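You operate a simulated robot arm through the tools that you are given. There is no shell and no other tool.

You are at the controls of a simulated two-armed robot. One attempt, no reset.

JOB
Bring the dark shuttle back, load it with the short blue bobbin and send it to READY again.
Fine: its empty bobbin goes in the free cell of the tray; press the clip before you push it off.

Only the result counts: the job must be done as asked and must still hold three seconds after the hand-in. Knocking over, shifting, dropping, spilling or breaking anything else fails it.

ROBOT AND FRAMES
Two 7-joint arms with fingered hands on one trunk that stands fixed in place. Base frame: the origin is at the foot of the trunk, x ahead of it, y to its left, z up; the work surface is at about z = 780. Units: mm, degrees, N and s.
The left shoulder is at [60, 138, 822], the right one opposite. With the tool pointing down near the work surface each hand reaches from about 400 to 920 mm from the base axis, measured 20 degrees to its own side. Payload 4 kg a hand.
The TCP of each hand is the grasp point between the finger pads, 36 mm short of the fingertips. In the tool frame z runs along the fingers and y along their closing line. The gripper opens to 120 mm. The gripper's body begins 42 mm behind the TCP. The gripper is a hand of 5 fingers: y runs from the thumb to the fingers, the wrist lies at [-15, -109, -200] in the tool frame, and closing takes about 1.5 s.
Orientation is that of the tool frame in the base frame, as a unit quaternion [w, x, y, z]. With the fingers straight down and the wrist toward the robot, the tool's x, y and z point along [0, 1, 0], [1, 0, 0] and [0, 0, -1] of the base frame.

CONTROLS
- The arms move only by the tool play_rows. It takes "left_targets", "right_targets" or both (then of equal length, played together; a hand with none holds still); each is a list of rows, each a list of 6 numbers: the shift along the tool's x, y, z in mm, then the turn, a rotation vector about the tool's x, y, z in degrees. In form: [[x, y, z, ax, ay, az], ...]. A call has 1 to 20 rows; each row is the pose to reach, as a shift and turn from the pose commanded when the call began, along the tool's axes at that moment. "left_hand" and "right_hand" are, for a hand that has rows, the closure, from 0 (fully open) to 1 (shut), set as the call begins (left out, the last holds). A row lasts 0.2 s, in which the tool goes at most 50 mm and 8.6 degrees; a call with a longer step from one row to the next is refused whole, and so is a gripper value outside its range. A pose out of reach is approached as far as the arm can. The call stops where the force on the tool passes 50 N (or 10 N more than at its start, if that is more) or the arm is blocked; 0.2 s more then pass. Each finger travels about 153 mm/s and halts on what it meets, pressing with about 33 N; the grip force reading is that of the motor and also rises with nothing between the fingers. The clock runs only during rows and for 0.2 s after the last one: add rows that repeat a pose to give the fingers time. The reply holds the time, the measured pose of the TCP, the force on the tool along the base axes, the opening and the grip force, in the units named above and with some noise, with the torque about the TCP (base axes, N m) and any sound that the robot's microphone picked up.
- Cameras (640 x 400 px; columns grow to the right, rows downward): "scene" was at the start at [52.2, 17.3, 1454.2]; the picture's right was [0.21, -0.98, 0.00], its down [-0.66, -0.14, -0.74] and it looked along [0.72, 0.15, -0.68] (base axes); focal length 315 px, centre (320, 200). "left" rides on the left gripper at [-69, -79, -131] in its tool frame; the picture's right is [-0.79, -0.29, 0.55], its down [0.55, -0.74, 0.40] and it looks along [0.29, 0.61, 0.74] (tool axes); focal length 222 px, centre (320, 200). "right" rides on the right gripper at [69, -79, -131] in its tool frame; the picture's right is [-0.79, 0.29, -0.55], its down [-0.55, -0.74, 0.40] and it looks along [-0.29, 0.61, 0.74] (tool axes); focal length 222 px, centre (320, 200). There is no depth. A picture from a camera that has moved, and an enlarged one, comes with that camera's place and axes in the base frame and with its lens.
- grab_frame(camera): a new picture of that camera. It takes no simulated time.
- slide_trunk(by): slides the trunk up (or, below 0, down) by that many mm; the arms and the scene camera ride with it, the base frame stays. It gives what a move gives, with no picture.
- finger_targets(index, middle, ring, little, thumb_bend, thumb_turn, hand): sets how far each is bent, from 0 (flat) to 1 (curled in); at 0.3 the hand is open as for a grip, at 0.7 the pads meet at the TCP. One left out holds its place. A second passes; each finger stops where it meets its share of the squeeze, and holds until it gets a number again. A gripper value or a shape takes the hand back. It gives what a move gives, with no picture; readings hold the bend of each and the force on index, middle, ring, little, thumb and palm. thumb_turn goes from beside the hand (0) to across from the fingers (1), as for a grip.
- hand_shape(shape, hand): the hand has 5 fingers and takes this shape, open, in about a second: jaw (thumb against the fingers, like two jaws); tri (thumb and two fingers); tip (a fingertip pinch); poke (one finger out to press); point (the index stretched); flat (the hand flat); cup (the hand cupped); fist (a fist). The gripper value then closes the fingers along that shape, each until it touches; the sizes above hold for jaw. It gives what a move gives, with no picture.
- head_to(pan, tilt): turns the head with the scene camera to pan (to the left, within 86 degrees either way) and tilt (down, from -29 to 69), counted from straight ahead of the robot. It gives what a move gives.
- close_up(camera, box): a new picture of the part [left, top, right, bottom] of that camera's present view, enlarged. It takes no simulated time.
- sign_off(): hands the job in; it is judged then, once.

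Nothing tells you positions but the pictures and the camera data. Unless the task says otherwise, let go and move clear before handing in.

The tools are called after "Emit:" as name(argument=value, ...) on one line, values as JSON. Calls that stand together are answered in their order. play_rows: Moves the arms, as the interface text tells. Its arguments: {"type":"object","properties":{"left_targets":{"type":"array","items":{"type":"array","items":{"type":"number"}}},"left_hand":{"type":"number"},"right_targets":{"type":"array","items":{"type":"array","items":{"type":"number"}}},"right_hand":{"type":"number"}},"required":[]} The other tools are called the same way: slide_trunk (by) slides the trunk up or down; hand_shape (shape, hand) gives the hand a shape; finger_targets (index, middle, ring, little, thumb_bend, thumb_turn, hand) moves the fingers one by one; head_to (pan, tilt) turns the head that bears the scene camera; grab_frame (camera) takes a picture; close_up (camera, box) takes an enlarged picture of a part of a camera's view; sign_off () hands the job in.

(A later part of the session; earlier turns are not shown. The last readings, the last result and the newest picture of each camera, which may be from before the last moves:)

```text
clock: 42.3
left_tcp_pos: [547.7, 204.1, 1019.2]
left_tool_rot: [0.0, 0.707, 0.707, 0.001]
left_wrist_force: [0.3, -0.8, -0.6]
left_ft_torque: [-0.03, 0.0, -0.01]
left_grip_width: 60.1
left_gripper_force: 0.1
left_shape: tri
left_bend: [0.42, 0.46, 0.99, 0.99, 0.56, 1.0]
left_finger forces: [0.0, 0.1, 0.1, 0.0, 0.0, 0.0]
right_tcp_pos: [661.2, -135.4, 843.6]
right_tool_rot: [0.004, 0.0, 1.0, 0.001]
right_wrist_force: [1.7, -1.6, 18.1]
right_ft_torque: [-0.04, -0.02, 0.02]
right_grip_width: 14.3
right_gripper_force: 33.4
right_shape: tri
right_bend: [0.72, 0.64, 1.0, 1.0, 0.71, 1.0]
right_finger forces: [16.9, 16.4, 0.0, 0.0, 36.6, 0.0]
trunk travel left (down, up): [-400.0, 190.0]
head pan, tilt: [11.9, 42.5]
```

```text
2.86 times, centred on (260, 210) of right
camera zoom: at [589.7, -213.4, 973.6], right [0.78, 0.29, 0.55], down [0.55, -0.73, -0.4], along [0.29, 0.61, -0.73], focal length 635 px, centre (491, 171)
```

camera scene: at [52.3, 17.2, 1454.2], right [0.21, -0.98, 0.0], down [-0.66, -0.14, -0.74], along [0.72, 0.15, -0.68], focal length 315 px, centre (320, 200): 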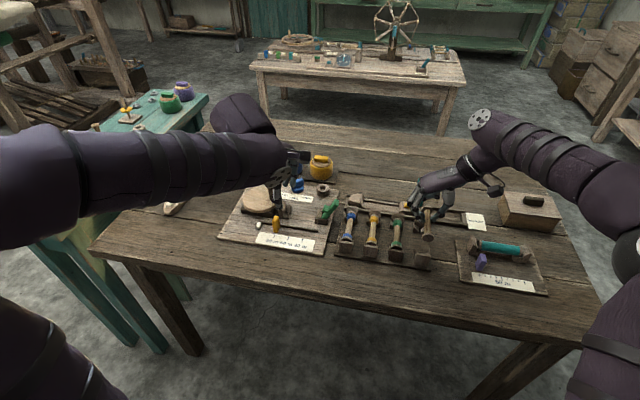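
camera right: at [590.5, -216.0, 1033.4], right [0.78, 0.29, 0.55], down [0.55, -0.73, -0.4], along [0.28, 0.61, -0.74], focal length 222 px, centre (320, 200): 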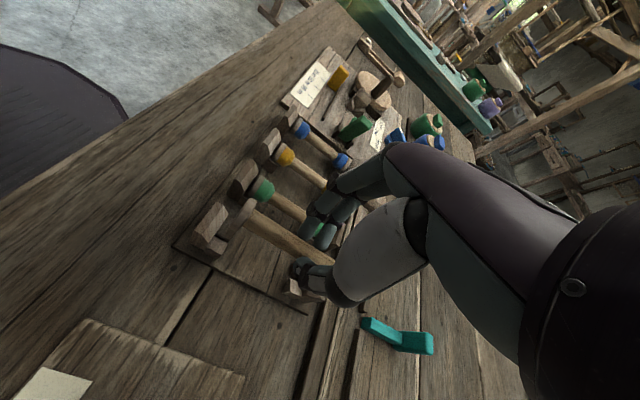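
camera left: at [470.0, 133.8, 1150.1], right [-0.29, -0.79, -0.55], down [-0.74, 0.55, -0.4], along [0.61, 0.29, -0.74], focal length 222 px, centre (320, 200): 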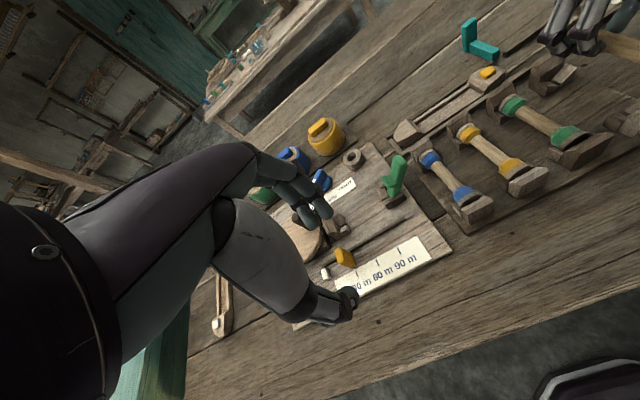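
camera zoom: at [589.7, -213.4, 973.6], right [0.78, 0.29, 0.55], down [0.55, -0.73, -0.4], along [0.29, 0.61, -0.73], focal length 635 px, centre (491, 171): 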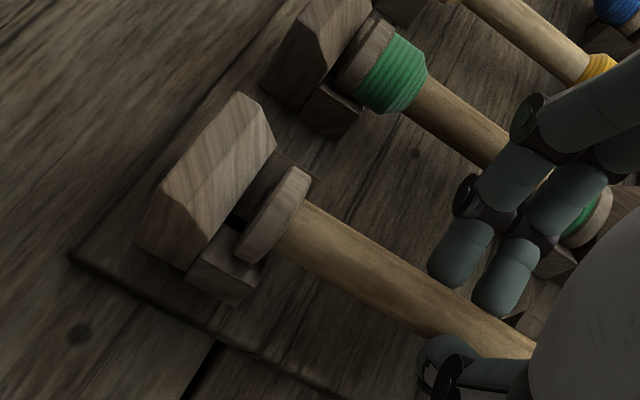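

Touch-down at TCP z≈844 with 18 N. I ease up 2 mm to relieve the force and check the seating from the other cameras.

Emit:
play_rows(right_targets=[[0, 0, -2.5, 0, 0, 0], [0, 0, -2.5, 0, 0, 0]])

Emit:
close_up(camera="left", box=[520, 40, 640, 160])

Emit:
close_up(camera="scene", box=[390, 205, 440, 265])

Emit:
close_up(camera="right", box=[180, 140, 360, 300])

```text
clock: 42.9
left_tcp_pos: [549.0, 203.7, 1019.2]
left_tool_rot: [-0.001, 0.707, 0.707, 0.0]
left_wrist_force: [-0.3, 0.7, 0.0]
left_ft_torque: [0.0, -0.01, -0.01]
left_grip_width: 60.1
left_gripper_force: 0.0
left_shape: tri
left_bend: [0.42, 0.46, 0.99, 0.99, 0.56, 1.0]
left_finger forces: [0.0, 0.0, 0.0, 0.0, 0.0, 0.0]
right_tcp_pos: [661.0, -134.6, 842.6]
right_tool_rot: [0.001, 0.0, 1.0, 0.001]
right_wrist_force: [7.0, -1.4, 14.6]
right_ft_torque: [-0.06, -0.21, -0.03]
right_grip_width: 14.4
right_gripper_force: 33.2
right_shape: tri
right_bend: [0.72, 0.64, 1.0, 1.0, 0.71, 1.0]
right_finger forces: [16.6, 16.0, 0.0, 0.0, 35.3, 0.0]
trunk travel left (down, up): [-400.0, 190.0]
head pan, tilt: [11.9, 42.5]
```

```text
3.33 times, centred on (580, 100) of left
camera zoom: at [469.5, 133.9, 1150.4], right [-0.29, -0.79, -0.55], down [-0.74, 0.55, -0.4], along [0.61, 0.29, -0.74], focal length 740 px, centre (-547, 533)
```

zoom: 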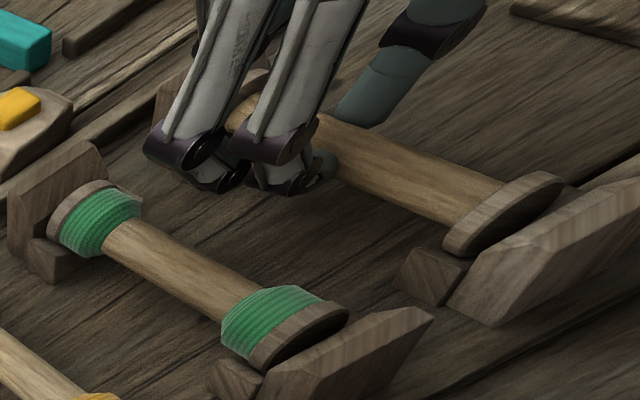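

```text
6.67 times, centred on (415, 235) of scene
camera zoom: at [51.7, 17.4, 1454.2], right [0.21, -0.98, 0.0], down [-0.66, -0.14, -0.74], along [0.72, 0.15, -0.68], focal length 2102 px, centre (-313, -33)
```

zoom: 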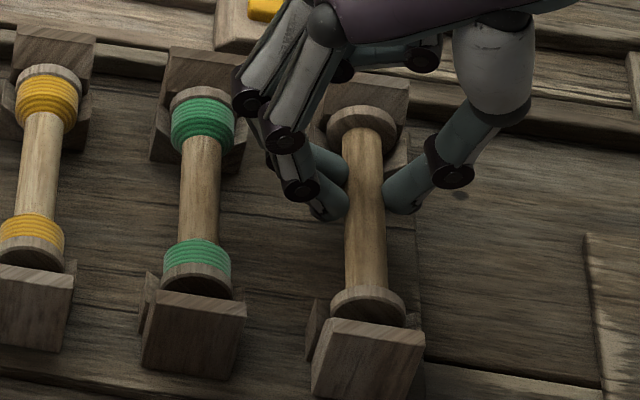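

```text
2.50 times, centred on (270, 220) of right
camera zoom: at [589.6, -213.4, 974.1], right [0.78, 0.29, 0.55], down [0.55, -0.73, -0.4], along [0.29, 0.61, -0.74], focal length 555 px, centre (445, 150)
```

zoom: 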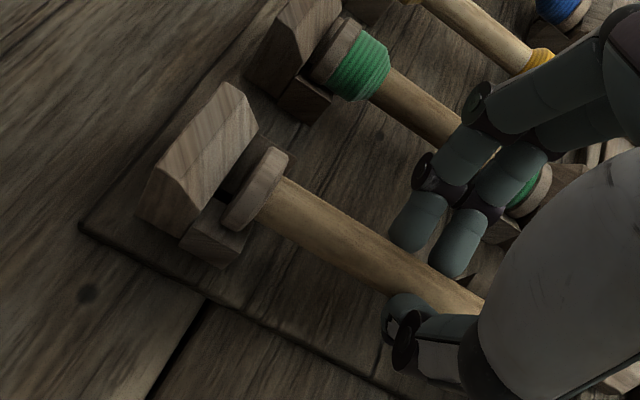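

There's still 15 N up and 7 N along +x, so it isn't seated cleanly. I'll lift a few millimetres to be free of contact and examine the bobbin's attitude in the hand.

Emit:
play_rows(right_targets=[[0, 0, -3, 0, 0, 0], [0, 0, -6, 0, 0, 0]])

Emit:
close_up(camera="left", box=[520, 40, 640, 160])

Emit:
close_up(camera="scene", box=[390, 205, 440, 265])

Emit:
close_up(camera="right", box=[180, 140, 360, 300])

```text
clock: 43.5
left_tcp_pos: [548.8, 202.2, 1019.8]
left_tool_rot: [0.0, 0.707, 0.707, 0.0]
left_wrist_force: [0.3, -0.1, 0.3]
left_ft_torque: [0.02, 0.02, 0.0]
left_grip_width: 60.0
left_gripper_force: 0.0
left_shape: tri
left_bend: [0.42, 0.46, 0.99, 0.99, 0.56, 1.0]
left_finger forces: [0.0, 0.1, 0.1, 0.0, 0.0, 0.0]
right_tcp_pos: [660.5, -134.1, 846.8]
right_tool_rot: [-0.002, -0.001, 1.0, 0.0]
right_wrist_force: [0.0, 0.1, 0.4]
right_ft_torque: [0.0, 0.02, 0.0]
right_grip_width: 13.9
right_gripper_force: 33.4
right_shape: tri
right_bend: [0.72, 0.64, 1.0, 1.0, 0.71, 1.0]
right_finger forces: [14.5, 14.6, 0.0, 0.0, 29.9, 0.0]
trunk travel left (down, up): [-400.0, 190.0]
head pan, tilt: [11.9, 42.5]
```

```text
3.33 times, centred on (580, 100) of left
camera zoom: at [469.8, 133.8, 1150.0], right [-0.29, -0.79, -0.55], down [-0.74, 0.55, -0.4], along [0.61, 0.29, -0.74], focal length 740 px, centre (-547, 533)
```

zoom: 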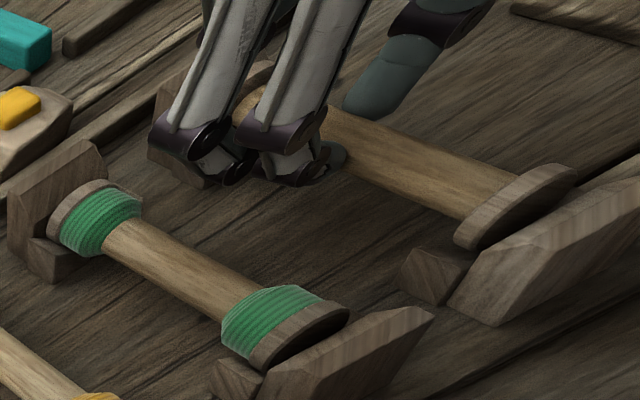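

```text
6.67 times, centred on (415, 235) of scene
camera zoom: at [52.1, 17.3, 1454.0], right [0.21, -0.98, 0.0], down [-0.66, -0.14, -0.74], along [0.72, 0.15, -0.68], focal length 2102 px, centre (-313, -33)
```

zoom: 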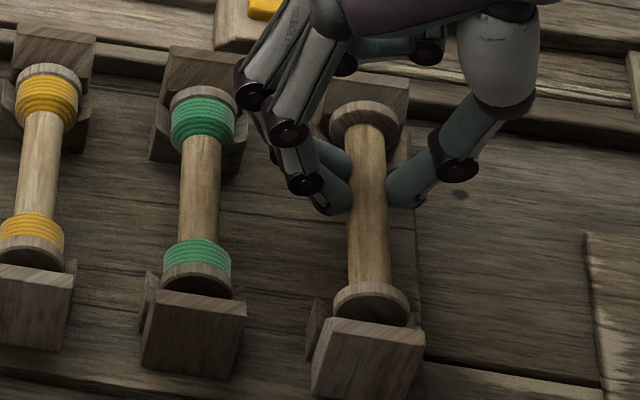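

```text
2.50 times, centred on (270, 220) of right
camera zoom: at [589.7, -213.9, 978.8], right [0.79, 0.29, 0.54], down [0.55, -0.73, -0.4], along [0.28, 0.61, -0.74], focal length 555 px, centre (445, 150)
```

zoom: 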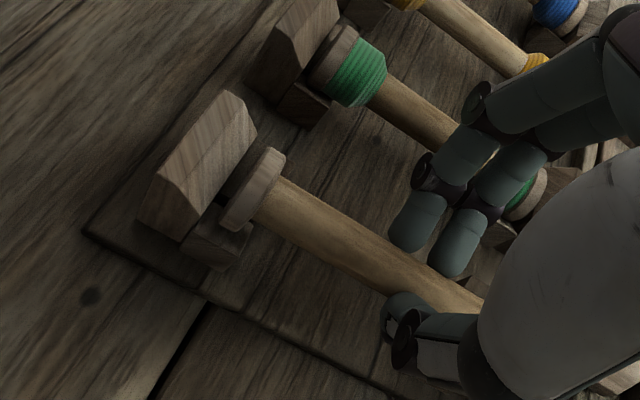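

Triangulating, the held bobbin's axis (z≈814) is nearly at the green bobbin's seated height (z≈813), so touch-down height was right. I set it down again gently with a 1 mm x correction and then release.

Emit:
play_rows(right_targets=[[1, 0, 1, 0, 0, 0], [1, 0, 2, 0, 0, 0], [1, 0, 3, 0, 0, 0], [1, 0, 3, 0, 0, 0]])

Emit:
close_up(camera="scene", box=[390, 205, 440, 265])

```text
clock: 44.5
left_tcp_pos: [549.7, 201.9, 1018.2]
left_tool_rot: [0.0, 0.707, 0.707, -0.001]
left_wrist_force: [0.8, -0.5, -0.1]
left_ft_torque: [0.0, -0.01, -0.01]
left_grip_width: 60.0
left_gripper_force: 0.0
left_shape: tri
left_bend: [0.42, 0.46, 0.99, 0.99, 0.56, 1.0]
left_finger forces: [0.1, 0.1, 0.0, 0.0, 0.0, 0.0]
right_tcp_pos: [661.2, -135.5, 845.8]
right_tool_rot: [0.0, -0.001, 1.0, 0.0]
right_wrist_force: [0.5, -1.0, 0.3]
right_ft_torque: [0.02, 0.02, 0.02]
right_grip_width: 14.2
right_gripper_force: 32.8
right_shape: tri
right_bend: [0.72, 0.64, 1.0, 1.0, 0.71, 1.0]
right_finger forces: [14.4, 14.7, 0.0, 0.0, 29.9, 0.1]
trunk travel left (down, up): [-400.0, 190.0]
head pan, tilt: [11.9, 42.5]
```

```text
6.67 times, centred on (415, 235) of scene
camera zoom: at [52.3, 17.3, 1454.2], right [0.21, -0.98, 0.0], down [-0.66, -0.14, -0.74], along [0.72, 0.15, -0.68], focal length 2102 px, centre (-313, -33)
```

zoom: 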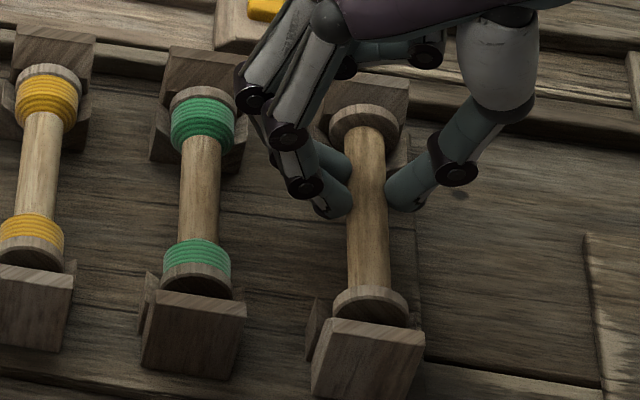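

Emit:
play_rows(right_targets=[[0, 0, 1, 0, 0, 0], [0, 0, 2, 0, 0, 0], [0, 0, 2, 0, 0, 0]])

```text
clock: 45.3
left_tcp_pos: [550.1, 203.3, 1018.8]
left_tool_rot: [0.0, 0.707, 0.707, 0.0]
left_wrist_force: [-0.3, 0.4, -0.5]
left_ft_torque: [0.0, 0.01, -0.01]
left_grip_width: 59.9
left_gripper_force: 0.1
left_shape: tri
left_bend: [0.42, 0.46, 0.99, 0.99, 0.56, 1.0]
left_finger forces: [0.1, 0.1, 0.0, 0.1, 0.1, 0.0]
right_tcp_pos: [660.6, -135.5, 843.6]
right_tool_rot: [-0.001, -0.001, 1.0, 0.0]
right_wrist_force: [0.6, 0.1, 2.0]
right_ft_torque: [0.01, -0.05, 0.01]
right_grip_width: 13.9
right_gripper_force: 33.1
right_shape: tri
right_bend: [0.72, 0.64, 1.0, 1.0, 0.71, 1.0]
right_finger forces: [15.1, 14.8, 0.0, 0.1, 30.3, 0.1]
trunk travel left (down, up): [-400.0, 190.0]
head pan, tilt: [11.9, 42.5]
```

Light contact (2 N). One more millimetre and a look, then I release.

Emit:
play_rows(right_targets=[[0, 0, 1, 0, 0, 0], [0, 0, 1.5, 0, 0, 0]])

Emit:
close_up(camera="right", box=[180, 140, 360, 300])

Emit:
close_up(camera="left", box=[520, 40, 640, 160])

```text
clock: 45.9
left_tcp_pos: [548.1, 202.6, 1019.6]
left_tool_rot: [0.0, 0.707, 0.707, 0.0]
left_wrist_force: [0.2, 0.9, -0.1]
left_ft_torque: [-0.05, -0.05, -0.01]
left_grip_width: 59.8
left_gripper_force: 0.0
left_shape: tri
left_bend: [0.42, 0.46, 0.99, 0.99, 0.56, 1.0]
left_finger forces: [0.1, 0.0, 0.1, 0.1, 0.1, 0.0]
right_tcp_pos: [660.7, -135.0, 842.1]
right_tool_rot: [0.002, -0.001, 1.0, 0.0]
right_wrist_force: [-1.4, -0.2, 9.6]
right_ft_torque: [-0.08, 0.07, 0.04]
right_grip_width: 14.3
right_gripper_force: 33.3
right_shape: tri
right_bend: [0.72, 0.64, 1.0, 1.0, 0.71, 1.0]
right_finger forces: [15.8, 15.5, 0.1, 0.0, 33.3, 0.0]
trunk travel left (down, up): [-400.0, 190.0]
head pan, tilt: [11.9, 42.5]
```

```text
2.50 times, centred on (270, 220) of right
camera zoom: at [589.4, -213.5, 974.4], right [0.78, 0.29, 0.55], down [0.55, -0.73, -0.4], along [0.29, 0.61, -0.74], focal length 555 px, centre (445, 150)
```

zoom: 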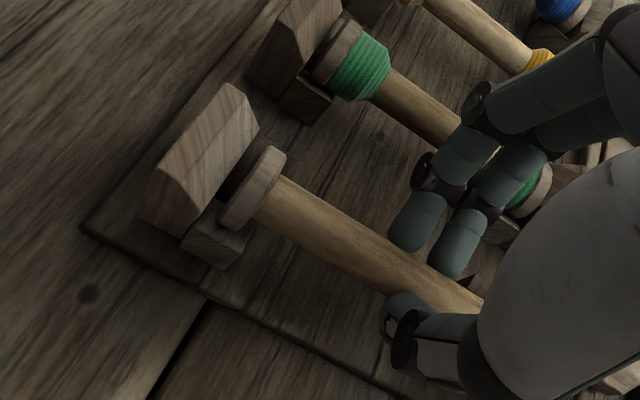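

```text
3.33 times, centred on (580, 100) of left
camera zoom: at [469.2, 133.8, 1150.6], right [-0.29, -0.79, -0.55], down [-0.74, 0.55, -0.4], along [0.61, 0.29, -0.74], focal length 740 px, centre (-547, 533)
```

zoom: 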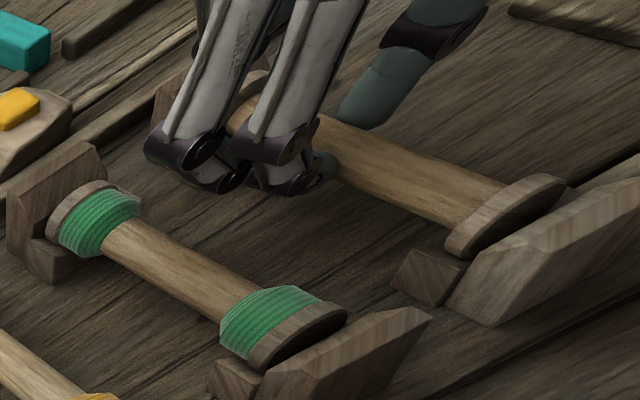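

About 10 N with nearly no torque — both ends are resting in their cradles. I now open the hand only a little (to about 38 mm) to let go without touching the neighbour.

Emit:
play_rows(right_targets=[[0, 0, -1, 0, 0, 0], [0, 0, -1, 0, 0, 0], [0, 0, -1, 0, 0, 0], [0, 0, -1, 0, 0, 0]], right_hand=0.68)

Emit:
close_up(camera="right", box=[180, 140, 360, 300])

Emit:
close_up(camera="left", box=[520, 40, 640, 160])

Emit:
close_up(camera="scene", box=[390, 205, 440, 265])

```text
clock: 46.9
left_tcp_pos: [549.3, 202.1, 1018.4]
left_tool_rot: [0.0, 0.707, 0.707, 0.001]
left_wrist_force: [1.0, 0.1, -0.2]
left_ft_torque: [0.02, 0.02, -0.06]
left_grip_width: 60.0
left_gripper_force: 0.1
left_shape: tri
left_bend: [0.42, 0.46, 0.99, 0.99, 0.56, 1.0]
left_finger forces: [0.0, 0.0, 0.0, 0.0, 0.1, 0.0]
right_tcp_pos: [660.1, -135.4, 843.7]
right_tool_rot: [0.0, 0.0, 1.0, 0.001]
right_wrist_force: [-0.7, 0.5, 0.1]
right_ft_torque: [-0.01, -0.01, 0.0]
right_grip_width: 38.3
right_gripper_force: 0.0
right_shape: tri
right_bend: [0.5, 0.54, 0.99, 0.99, 0.67, 1.0]
right_finger forces: [0.0, 0.0, 0.0, 0.1, 0.1, 0.1]
trunk travel left (down, up): [-400.0, 190.0]
head pan, tilt: [11.9, 42.5]
```

```text
2.50 times, centred on (270, 220) of right
camera zoom: at [589.6, -213.9, 974.1], right [0.78, 0.29, 0.55], down [0.55, -0.73, -0.4], along [0.29, 0.61, -0.74], focal length 555 px, centre (445, 150)
```

zoom: 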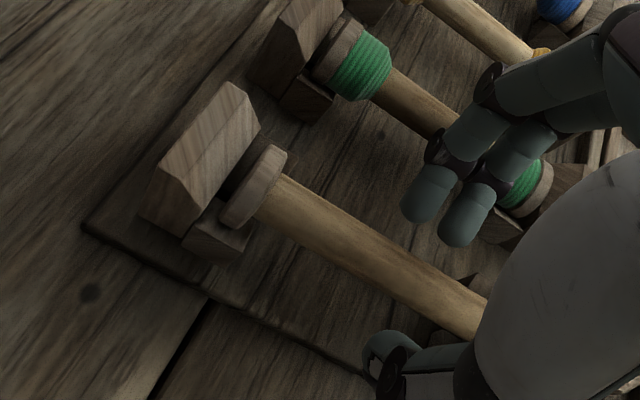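

```text
3.33 times, centred on (580, 100) of left
camera zoom: at [470.0, 133.8, 1150.1], right [-0.29, -0.79, -0.55], down [-0.74, 0.55, -0.4], along [0.61, 0.29, -0.74], focal length 740 px, centre (-547, 533)
```

zoom: 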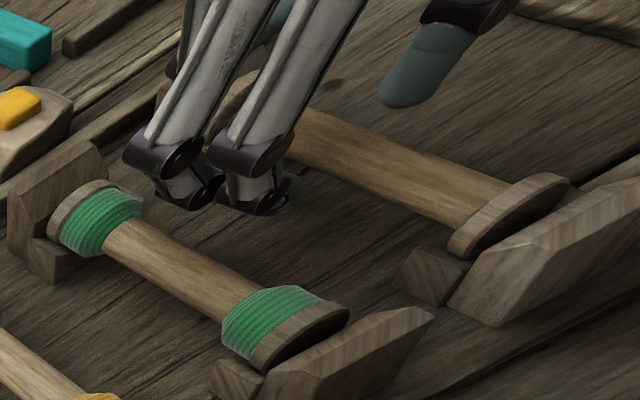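

```text
6.67 times, centred on (415, 235) of scene
camera zoom: at [52.3, 17.3, 1454.2], right [0.21, -0.98, 0.0], down [-0.66, -0.14, -0.74], along [0.72, 0.15, -0.68], focal length 2102 px, centre (-313, -33)
```

zoom: 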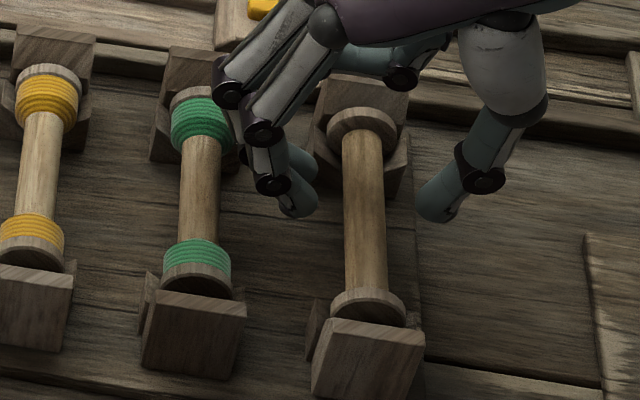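

The empty bobbin rests in the free cell. I raise the right hand straight up and out of the way, and then study the green lever near the blue bobbin, because the hand taking the blue bobbin must stay clear of it.

Emit:
play_rows(right_targets=[[0, 0, -10, 0, 0, 0], [0, 0, -25, 0, 0, 0], [0, 0, -45, 0, 0, 0], [0, 0, -70, 0, 0, 0], [0, 0, -100, 0, 0, 0], [20, -30, -110, 0, 0, 0], [50, -60, -120, 0, 0, 0], [80, -90, -130, 0, 0, 0]])

Emit:
close_up(camera="scene", box=[330, 190, 450, 280])

Emit:
close_up(camera="scene", box=[230, 130, 370, 260])

Emit:
grab_frame(camera="left")

Emit:
grab_frame(camera="right")

```text
clock: 48.7
left_tcp_pos: [549.2, 203.2, 1019.6]
left_tool_rot: [0.0, 0.707, 0.708, 0.0]
left_wrist_force: [0.8, -0.8, 0.1]
left_ft_torque: [-0.01, -0.02, -0.03]
left_grip_width: 59.9
left_gripper_force: 0.0
left_shape: tri
left_bend: [0.42, 0.46, 0.99, 0.99, 0.56, 1.0]
left_finger forces: [0.0, 0.1, 0.0, 0.0, 0.0, 0.1]
right_tcp_pos: [581.1, -224.2, 972.3]
right_tool_rot: [0.0, -0.001, 1.0, 0.0]
right_wrist_force: [0.1, -0.5, -0.2]
right_ft_torque: [0.03, 0.03, -0.01]
right_grip_width: 38.4
right_gripper_force: 0.0
right_shape: tri
right_bend: [0.5, 0.54, 0.99, 0.99, 0.67, 1.0]
right_finger forces: [0.0, 0.0, 0.1, 0.0, 0.1, 0.0]
trunk travel left (down, up): [-400.0, 190.0]
head pan, tilt: [11.9, 42.5]
```

```text
4.44 times, centred on (390, 235) of scene
camera zoom: at [51.7, 17.1, 1454.2], right [0.21, -0.98, 0.0], down [-0.66, -0.14, -0.74], along [0.72, 0.15, -0.68], focal length 1402 px, centre (9, 44)
```

zoom: 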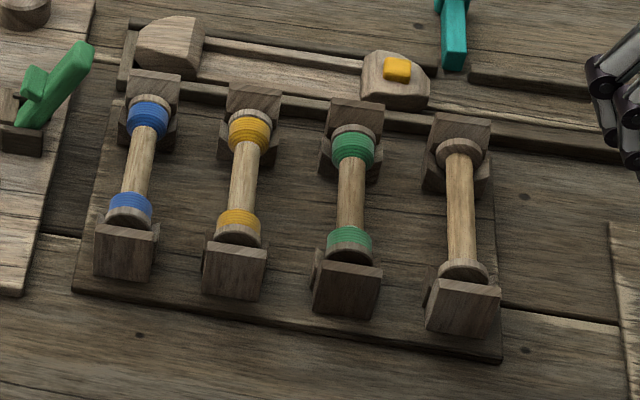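

```text
3.08 times, centred on (300, 195) of scene
camera zoom: at [51.7, 17.1, 1454.2], right [0.21, -0.98, 0.0], down [-0.66, -0.14, -0.74], along [0.72, 0.15, -0.68], focal length 970 px, centre (382, 215)
```

zoom: 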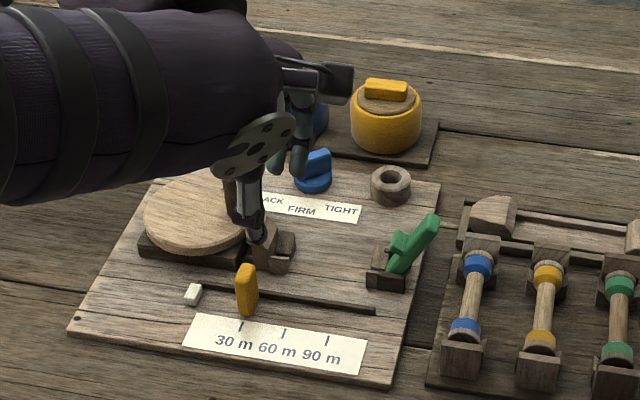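

```text
taken
camera left: at [469.4, 133.8, 1150.4], right [-0.29, -0.79, -0.55], down [-0.74, 0.55, -0.4], along [0.61, 0.29, -0.74], focal length 222 px, centre (320, 200)
```

left: 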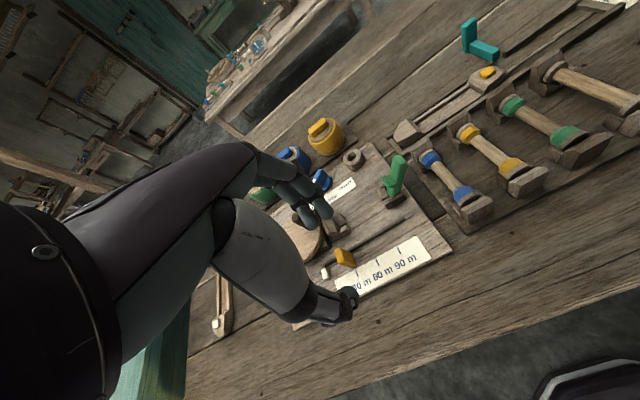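

```text
taken
camera right: at [509.9, -303.2, 1103.3], right [0.78, 0.29, 0.55], down [0.55, -0.73, -0.4], along [0.29, 0.61, -0.74], focal length 222 px, centre (320, 200)
```

right: 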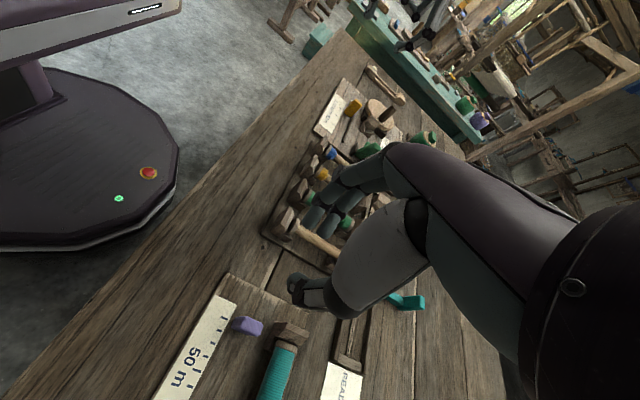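

The empty bobbin sits correctly in the free cell, and the shuttle is empty. Now let me locate the green lever precisely from two cameras, and view the blue bobbin.

Emit:
close_up(camera="left", box=[360, 130, 500, 230])

Emit:
close_up(camera="scene", box=[300, 180, 380, 250])

Emit:
close_up(camera="right", box=[250, 60, 450, 260])

```text
4.00 times, centred on (430, 180) of left
camera zoom: at [469.4, 133.8, 1150.4], right [-0.29, -0.79, -0.55], down [-0.74, 0.55, -0.4], along [0.61, 0.29, -0.74], focal length 888 px, centre (-120, 280)
```

zoom: 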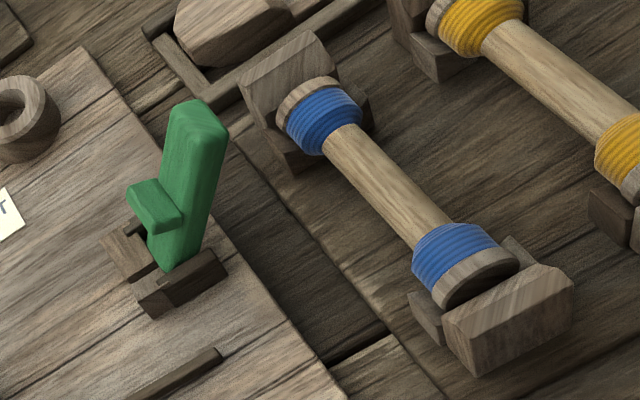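

```text
5.71 times, centred on (340, 215) of scene
camera zoom: at [51.7, 17.1, 1454.2], right [0.21, -0.98, 0.0], down [-0.66, -0.14, -0.74], along [0.72, 0.15, -0.68], focal length 1802 px, centre (206, 114)
```

zoom: 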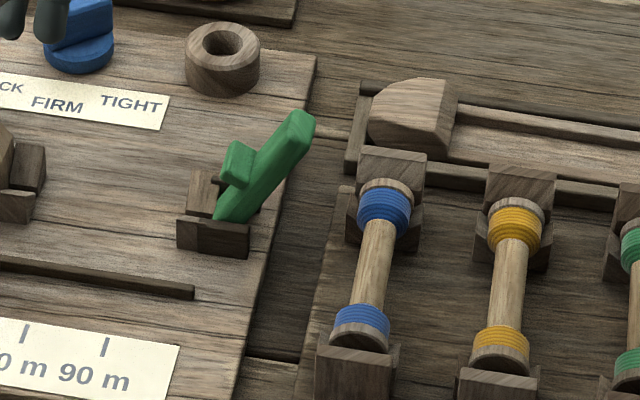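

```text
2.00 times, centred on (350, 160) of right
camera zoom: at [509.9, -303.2, 1103.3], right [0.78, 0.29, 0.55], down [0.55, -0.73, -0.4], along [0.29, 0.61, -0.74], focal length 444 px, centre (260, 280)
```

zoom: 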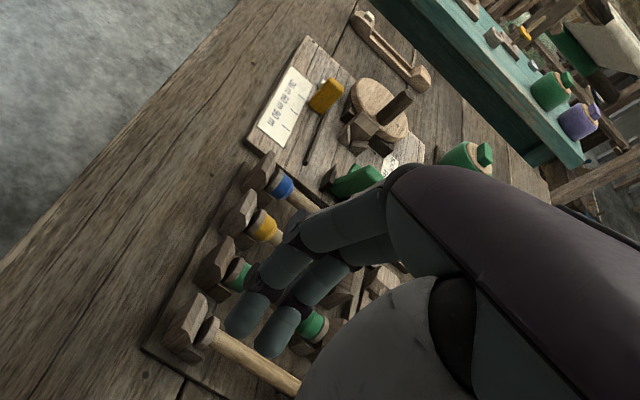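

The lever's tip overhangs at about (678, 102, 873), so I'll take the blue bobbin with the left hand, wrist to the left, gripping toward the front (x≈638) so that the thumb side stays clear of it. First I move the left hand high above the bobbin while turning it 90°.

Emit:
play_rows(left_targets=[[-12, 8, 5, 0, 0, 8], [-24, 16, 10, 0, 0, 16], [-36, 24, 16, 0, 0, 24], [-48, 32, 22, 0, 0, 32], [-60, 40, 28, 0, 0, 40], [-72, 48, 34, 0, 0, 48], [-84, 56, 40, 0, 0, 56], [-96, 63, 48, 0, 0, 64], [-108, 70, 56, 0, 0, 72], [-120, 77, 64, 0, 0, 80], [-132, 84, 72, 0, 0, 86], [-142, 89, 80, 0, 0, 90], [-142, 89, 80, 0, 0, 90]], left_hand=0.68)

Emit:
grab_frame(camera="scene")

Emit:
close_up(camera="scene", box=[290, 150, 420, 270])

Emit:
grab_frame(camera="left")

Emit:
grab_frame(camera="right")

```text
clock: 51.5
left_tcp_pos: [638.9, 61.6, 939.2]
left_tool_rot: [0.001, 1.0, -0.001, 0.0]
left_wrist_force: [0.7, -0.8, -0.5]
left_ft_torque: [0.01, -0.01, -0.02]
left_grip_width: 39.0
left_gripper_force: 0.1
left_shape: tri
left_bend: [0.5, 0.54, 0.99, 0.99, 0.67, 1.0]
left_finger forces: [0.0, 0.0, 0.0, 0.1, 0.0, 0.0]
right_tcp_pos: [580.7, -222.7, 971.6]
right_tool_rot: [0.0, -0.002, 1.0, 0.0]
right_wrist_force: [1.1, -0.5, 1.1]
right_ft_torque: [0.0, 0.01, -0.02]
right_grip_width: 38.4
right_gripper_force: 0.0
right_shape: tri
right_bend: [0.5, 0.54, 0.99, 0.99, 0.67, 1.0]
right_finger forces: [0.0, 0.0, 0.0, 0.0, 0.1, 0.0]
trunk travel left (down, up): [-400.0, 190.0]
head pan, tilt: [11.9, 42.5]
```

```text
taken
camera scene: at [52.2, 17.2, 1454.2], right [0.21, -0.98, 0.0], down [-0.66, -0.14, -0.74], along [0.72, 0.15, -0.68], focal length 315 px, centre (320, 200)
```

scene: 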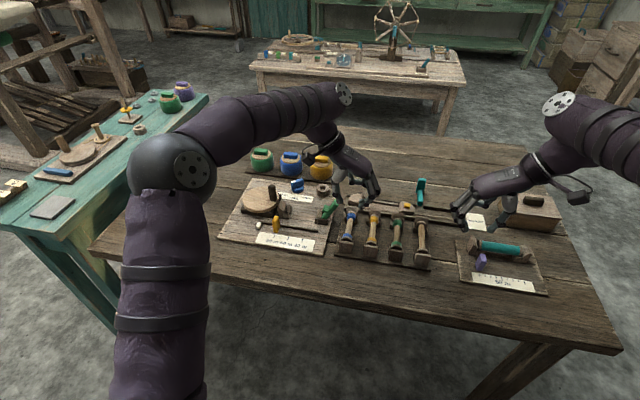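

```text
3.33 times, centred on (355, 210) of scene
camera zoom: at [52.2, 17.2, 1454.2], right [0.21, -0.98, 0.0], down [-0.66, -0.14, -0.74], along [0.72, 0.15, -0.68], focal length 1051 px, centre (203, 167)
```

zoom: 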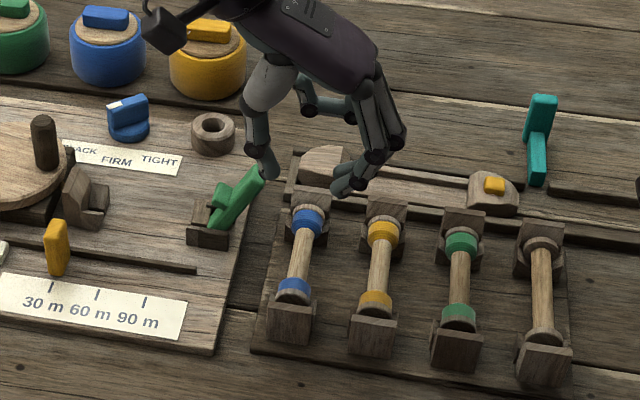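

```text
taken
camera left: at [569.4, 141.0, 1070.9], right [-0.78, 0.29, -0.55], down [0.55, 0.73, -0.4], along [0.29, -0.61, -0.74], focal length 222 px, centre (320, 200)
```

left: 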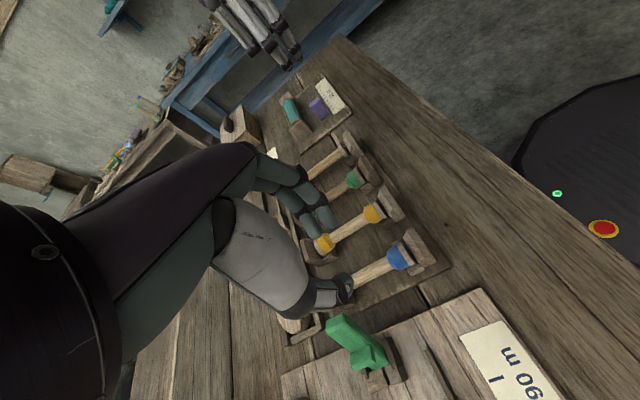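

```text
taken
camera right: at [510.5, -303.1, 1103.2], right [0.78, 0.29, 0.55], down [0.55, -0.73, -0.4], along [0.29, 0.61, -0.74], focal length 222 px, centre (320, 200)
```

right: 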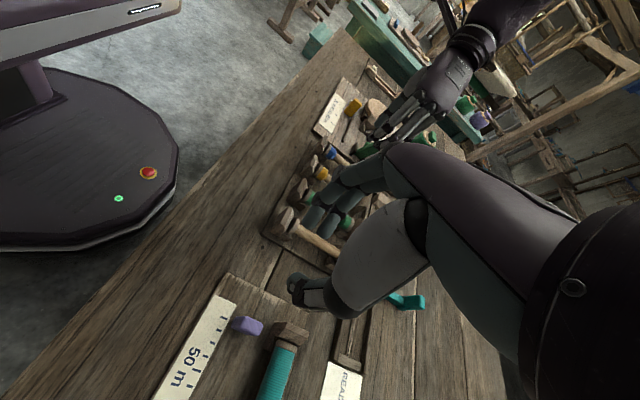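

The lever stays about 10 mm or more away from the thumb side by my projection. I descend part way and check again.

Emit:
play_rows(left_targets=[[-2, 0, 15, 0, 0, 0], [-2, 0.5, 30, 0, 0, 0], [-2, 0.5, 45, 0, 0, 0], [-2, 0.5, 60, 0, 0, 0]])

Emit:
close_up(camera="scene", box=[310, 170, 410, 260])

Emit:
close_up(camera="left", box=[200, 140, 460, 390])

Emit:
close_up(camera="right", box=[280, 60, 480, 200])

```text
clock: 52.5
left_tcp_pos: [637.6, 62.7, 878.9]
left_tool_rot: [0.0, 1.0, 0.001, 0.0]
left_wrist_force: [-0.4, 0.7, 1.1]
left_ft_torque: [0.04, -0.02, -0.01]
left_grip_width: 38.8
left_gripper_force: 0.0
left_shape: tri
left_bend: [0.5, 0.54, 0.99, 0.99, 0.67, 1.0]
left_finger forces: [0.0, 0.0, 0.0, 0.1, 0.0, 0.0]
right_tcp_pos: [581.4, -224.7, 970.6]
right_tool_rot: [0.001, -0.001, 1.0, 0.0]
right_wrist_force: [-0.6, 0.1, -0.3]
right_ft_torque: [0.03, -0.02, 0.01]
right_grip_width: 38.1
right_gripper_force: 0.1
right_shape: tri
right_bend: [0.5, 0.54, 0.99, 0.99, 0.67, 1.0]
right_finger forces: [0.1, 0.0, 0.0, 0.0, 0.0, 0.1]
trunk travel left (down, up): [-400.0, 190.0]
head pan, tilt: [11.9, 42.5]
```

```text
4.44 times, centred on (360, 215) of scene
camera zoom: at [52.5, 17.3, 1454.2], right [0.21, -0.98, 0.0], down [-0.66, -0.14, -0.74], along [0.72, 0.15, -0.68], focal length 1402 px, centre (142, 133)
```

zoom: 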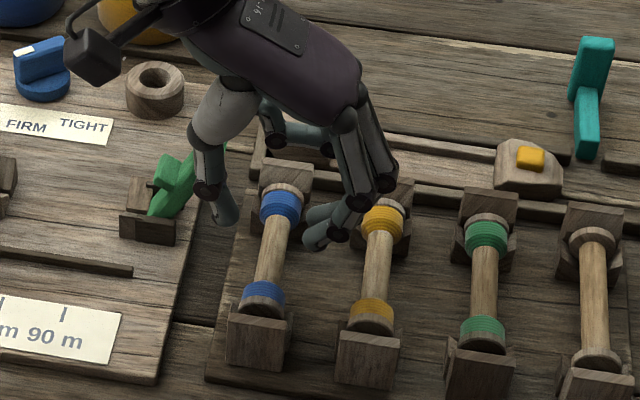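

```text
1.60 times, centred on (330, 265) of left
camera zoom: at [568.3, 140.8, 1009.8], right [-0.79, 0.29, -0.55], down [0.55, 0.74, -0.4], along [0.29, -0.61, -0.74], focal length 355 px, centre (304, 96)
```

zoom: 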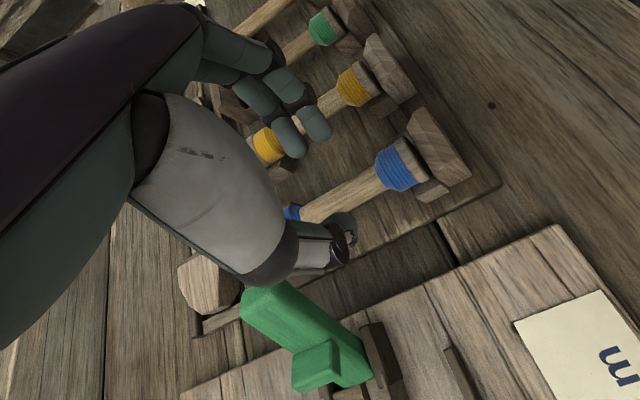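

```text
2.86 times, centred on (380, 130) of right
camera zoom: at [510.7, -303.1, 1103.1], right [0.78, 0.29, 0.55], down [0.55, -0.73, -0.4], along [0.29, 0.61, -0.74], focal length 635 px, centre (149, 400)
```

zoom: 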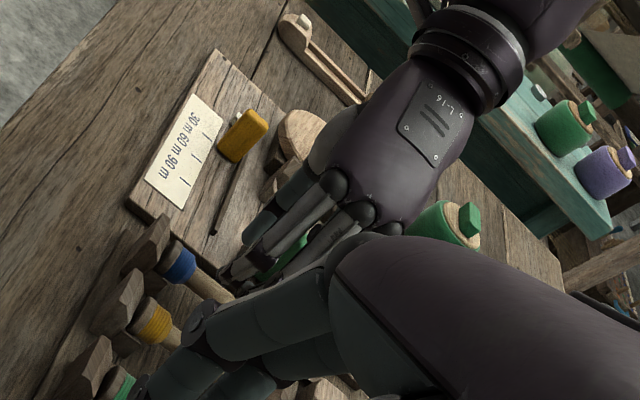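

The lever's tip, at about (685, 103, 865) after re-measuring, remains clear by roughly 10-20 mm. The blue core lies at y≈60.3; I go lower with a 1 mm correction.

Emit:
play_rows(left_targets=[[0, 1, 8, 0, 0, 0], [0, 1, 16, 0, 0, 0], [0, 1, 22, 0, 0, 0], [0, 1, 28, 0, 0, 0]])

Emit:
close_up(camera="scene", box=[310, 180, 400, 260])

Emit:
close_up(camera="left", box=[200, 140, 460, 390])

```text
clock: 53.5
left_tcp_pos: [638.4, 61.5, 852.4]
left_tool_rot: [0.0, 1.0, 0.0, 0.001]
left_wrist_force: [0.1, 0.0, -0.5]
left_ft_torque: [-0.03, 0.0, -0.03]
left_grip_width: 38.8
left_gripper_force: 0.1
left_shape: tri
left_bend: [0.5, 0.54, 0.99, 0.99, 0.67, 1.0]
left_finger forces: [0.1, 0.0, 0.0, 0.1, 0.0, 0.0]
right_tcp_pos: [581.7, -222.9, 971.6]
right_tool_rot: [0.0, -0.001, 1.0, 0.0]
right_wrist_force: [0.8, 0.6, 0.5]
right_ft_torque: [-0.02, 0.01, 0.01]
right_grip_width: 38.3
right_gripper_force: 0.0
right_shape: tri
right_bend: [0.5, 0.54, 0.99, 0.99, 0.67, 1.0]
right_finger forces: [0.0, 0.0, 0.0, 0.0, 0.0, 0.1]
trunk travel left (down, up): [-400.0, 190.0]
head pan, tilt: [11.9, 42.5]
```

```text
5.00 times, centred on (355, 220) of scene
camera zoom: at [52.4, 17.2, 1454.2], right [0.21, -0.98, 0.0], down [-0.66, -0.14, -0.74], along [0.72, 0.15, -0.68], focal length 1577 px, centre (145, 100)
```

zoom: 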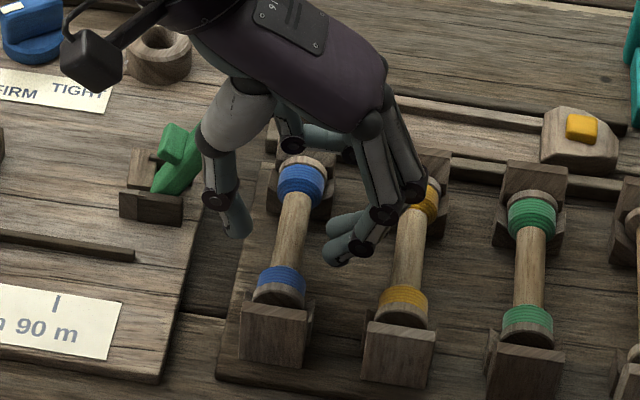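

```text
1.60 times, centred on (330, 265) of left
camera zoom: at [568.6, 140.5, 982.8], right [-0.79, 0.29, -0.55], down [0.55, 0.74, -0.4], along [0.29, -0.61, -0.74], focal length 355 px, centre (304, 96)
```

zoom: 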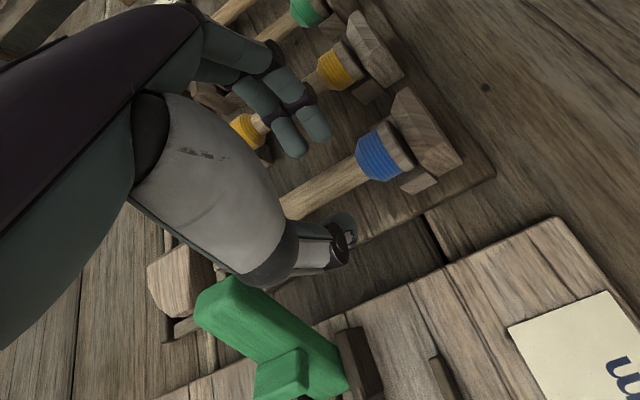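

Emit:
play_rows(left_targets=[[0, 0.5, 3, 0, 0, 0], [0, 0.5, 6, 0, 0, 0], [0, 0.5, 9, 0, 0, 0]])

Emit:
close_up(camera="scene", box=[310, 180, 400, 260])

Emit:
close_up(camera="left", box=[200, 140, 460, 390])

```text
clock: 54.3
left_tcp_pos: [636.7, 59.7, 842.4]
left_tool_rot: [0.0, 1.0, 0.0, 0.0]
left_wrist_force: [0.3, 1.2, -0.4]
left_ft_torque: [-0.02, 0.0, -0.01]
left_grip_width: 38.6
left_gripper_force: 0.1
left_shape: tri
left_bend: [0.5, 0.54, 0.99, 0.99, 0.67, 1.0]
left_finger forces: [0.1, 0.0, 0.0, 0.0, 0.0, 0.0]
right_tcp_pos: [581.6, -223.9, 971.9]
right_tool_rot: [0.0, -0.001, 1.0, 0.0]
right_wrist_force: [-0.5, 0.0, -0.4]
right_ft_torque: [0.0, -0.03, 0.0]
right_grip_width: 38.5
right_gripper_force: 0.2
right_shape: tri
right_bend: [0.5, 0.54, 0.99, 0.99, 0.67, 1.0]
right_finger forces: [0.0, 0.0, 0.0, 0.1, 0.0, 0.1]
trunk travel left (down, up): [-400.0, 190.0]
head pan, tilt: [11.9, 42.5]
```

```text
5.00 times, centred on (355, 220) of scene
camera zoom: at [52.3, 17.2, 1454.2], right [0.21, -0.98, 0.0], down [-0.66, -0.14, -0.74], along [0.72, 0.15, -0.68], focal length 1577 px, centre (145, 100)
```

zoom: 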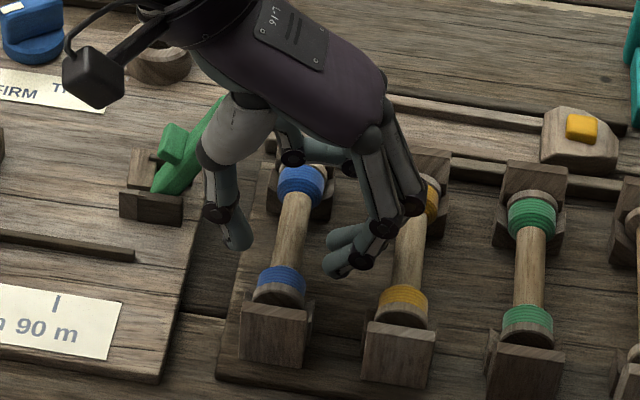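

```text
1.60 times, centred on (330, 265) of left
camera zoom: at [567.9, 139.7, 973.7], right [-0.79, 0.29, -0.55], down [0.55, 0.74, -0.4], along [0.29, -0.61, -0.74], focal length 355 px, centre (304, 96)
```

zoom: 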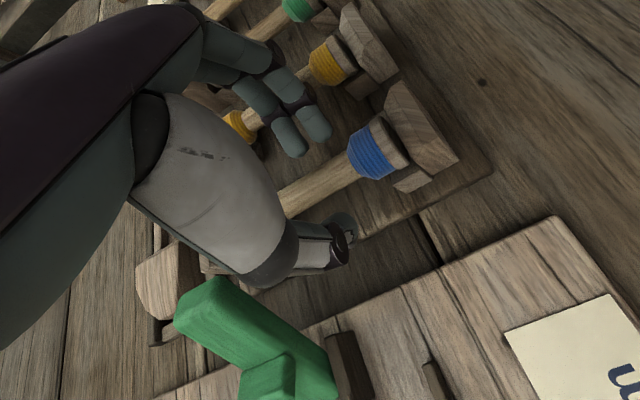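

The core sits midway between thumb and fingers, and no contact shows. Closing the left hand on the blue bobbin now.

Emit:
play_rows(left_targets=[[0, 0, 0, 0, 0, 0], [0, 0, 0, 0, 0, 0], [0, 0, 0, 0, 0, 0], [0, 0, 0, 0, 0, 0], [0, 0, 0, 0, 0, 0]], left_hand=1.0)

Emit:
close_up(camera="scene", box=[310, 180, 400, 260])

Emit:
close_up(camera="left", box=[200, 140, 460, 390])

```text
clock: 55.5
left_tcp_pos: [637.9, 61.0, 843.2]
left_tool_rot: [-0.001, 1.0, 0.001, 0.0]
left_wrist_force: [0.1, -0.2, 1.2]
left_ft_torque: [-0.02, 0.0, 0.02]
left_grip_width: 14.0
left_gripper_force: 33.2
left_shape: tri
left_bend: [0.62, 0.64, 1.0, 1.0, 0.71, 1.0]
left_finger forces: [14.8, 14.0, 0.0, 0.0, 28.9, 0.0]
right_tcp_pos: [580.4, -225.8, 971.8]
right_tool_rot: [0.001, -0.001, 1.0, 0.0]
right_wrist_force: [-0.3, 0.3, 0.8]
right_ft_torque: [0.01, -0.01, -0.02]
right_grip_width: 38.1
right_gripper_force: 0.1
right_shape: tri
right_bend: [0.5, 0.54, 0.99, 0.99, 0.67, 1.0]
right_finger forces: [0.0, 0.1, 0.0, 0.0, 0.1, 0.1]
trunk travel left (down, up): [-400.0, 190.0]
head pan, tilt: [11.9, 42.5]
```

```text
5.00 times, centred on (355, 220) of scene
camera zoom: at [52.1, 17.2, 1454.2], right [0.21, -0.98, 0.0], down [-0.66, -0.14, -0.74], along [0.72, 0.15, -0.68], focal length 1577 px, centre (145, 100)
```

zoom: 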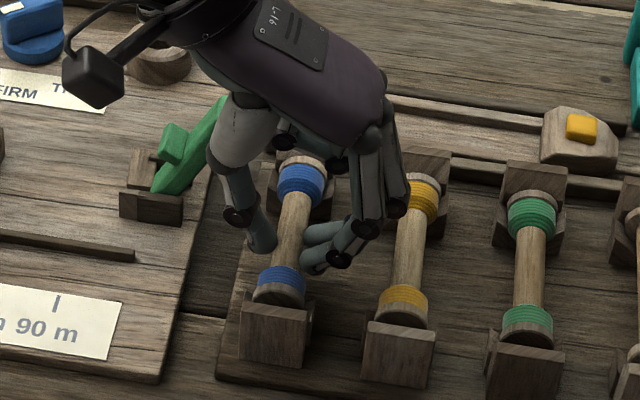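

```text
1.60 times, centred on (330, 265) of left
camera zoom: at [567.8, 139.7, 973.8], right [-0.79, 0.29, -0.55], down [0.55, 0.74, -0.4], along [0.29, -0.61, -0.74], focal length 355 px, centre (304, 96)
```

zoom: 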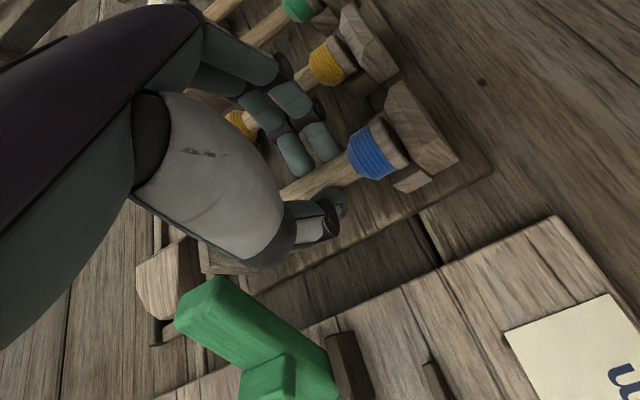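

I have the blue bobbin's core (14 mm, balanced). Lifting straight up, slowly first, to well above the lever.

Emit:
play_rows(left_targets=[[0, 0, -3, 0, 0, 0], [0, 0, -8, 0, 0, 0], [0, 0, -16, 0, 0, 0], [0, 0, -30, 0, 0, 0], [0, 0, -50, 0, 0, 0], [0, 0, -70, 0, 0, 0], [0, 0, -90, 0, 0, 0], [0, 0, -100, 0, 0, 0]])

Emit:
close_up(camera="scene", box=[300, 150, 450, 270])

Emit:
close_up(camera="left", box=[200, 140, 460, 390])

```text
clock: 57.3
left_tcp_pos: [637.3, 59.9, 943.4]
left_tool_rot: [0.0, 1.0, 0.0, 0.001]
left_wrist_force: [-1.6, 0.6, -0.2]
left_ft_torque: [-0.04, 0.05, 0.02]
left_grip_width: 13.9
left_gripper_force: 33.0
left_shape: tri
left_bend: [0.62, 0.64, 1.0, 1.0, 0.71, 1.0]
left_finger forces: [14.3, 13.8, 0.0, 0.1, 28.5, 0.1]
right_tcp_pos: [581.3, -224.9, 972.6]
right_tool_rot: [-0.001, -0.002, 1.0, 0.0]
right_wrist_force: [-1.1, 0.1, 0.3]
right_ft_torque: [0.03, 0.0, -0.06]
right_grip_width: 38.3
right_gripper_force: 0.1
right_shape: tri
right_bend: [0.5, 0.54, 0.99, 0.99, 0.67, 1.0]
right_finger forces: [0.1, 0.1, 0.1, 0.1, 0.0, 0.1]
trunk travel left (down, up): [-400.0, 190.0]
head pan, tilt: [11.9, 42.5]
```

```text
3.33 times, centred on (375, 210) of scene
camera zoom: at [52.2, 17.2, 1454.2], right [0.21, -0.98, 0.0], down [-0.66, -0.14, -0.74], along [0.72, 0.15, -0.68], focal length 1051 px, centre (137, 167)
```

zoom: 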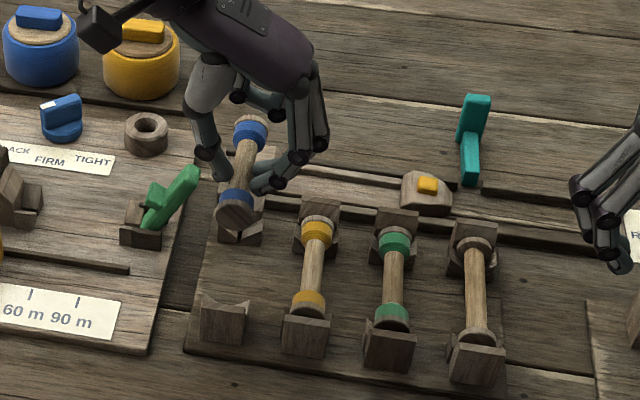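

```text
1.60 times, centred on (330, 265) of left
camera zoom: at [566.9, 138.9, 1073.8], right [-0.79, 0.29, -0.55], down [0.55, 0.74, -0.4], along [0.29, -0.61, -0.74], focal length 355 px, centre (304, 96)
```

zoom: 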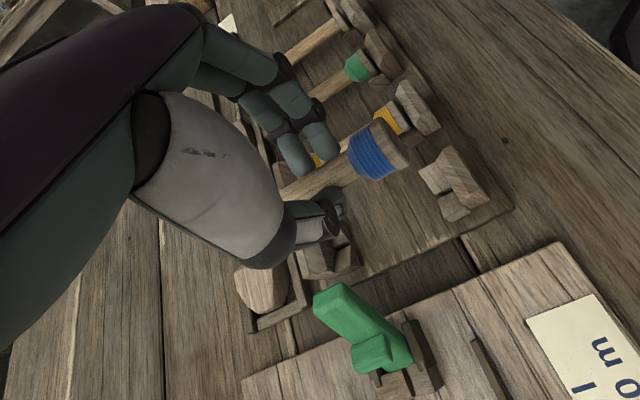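

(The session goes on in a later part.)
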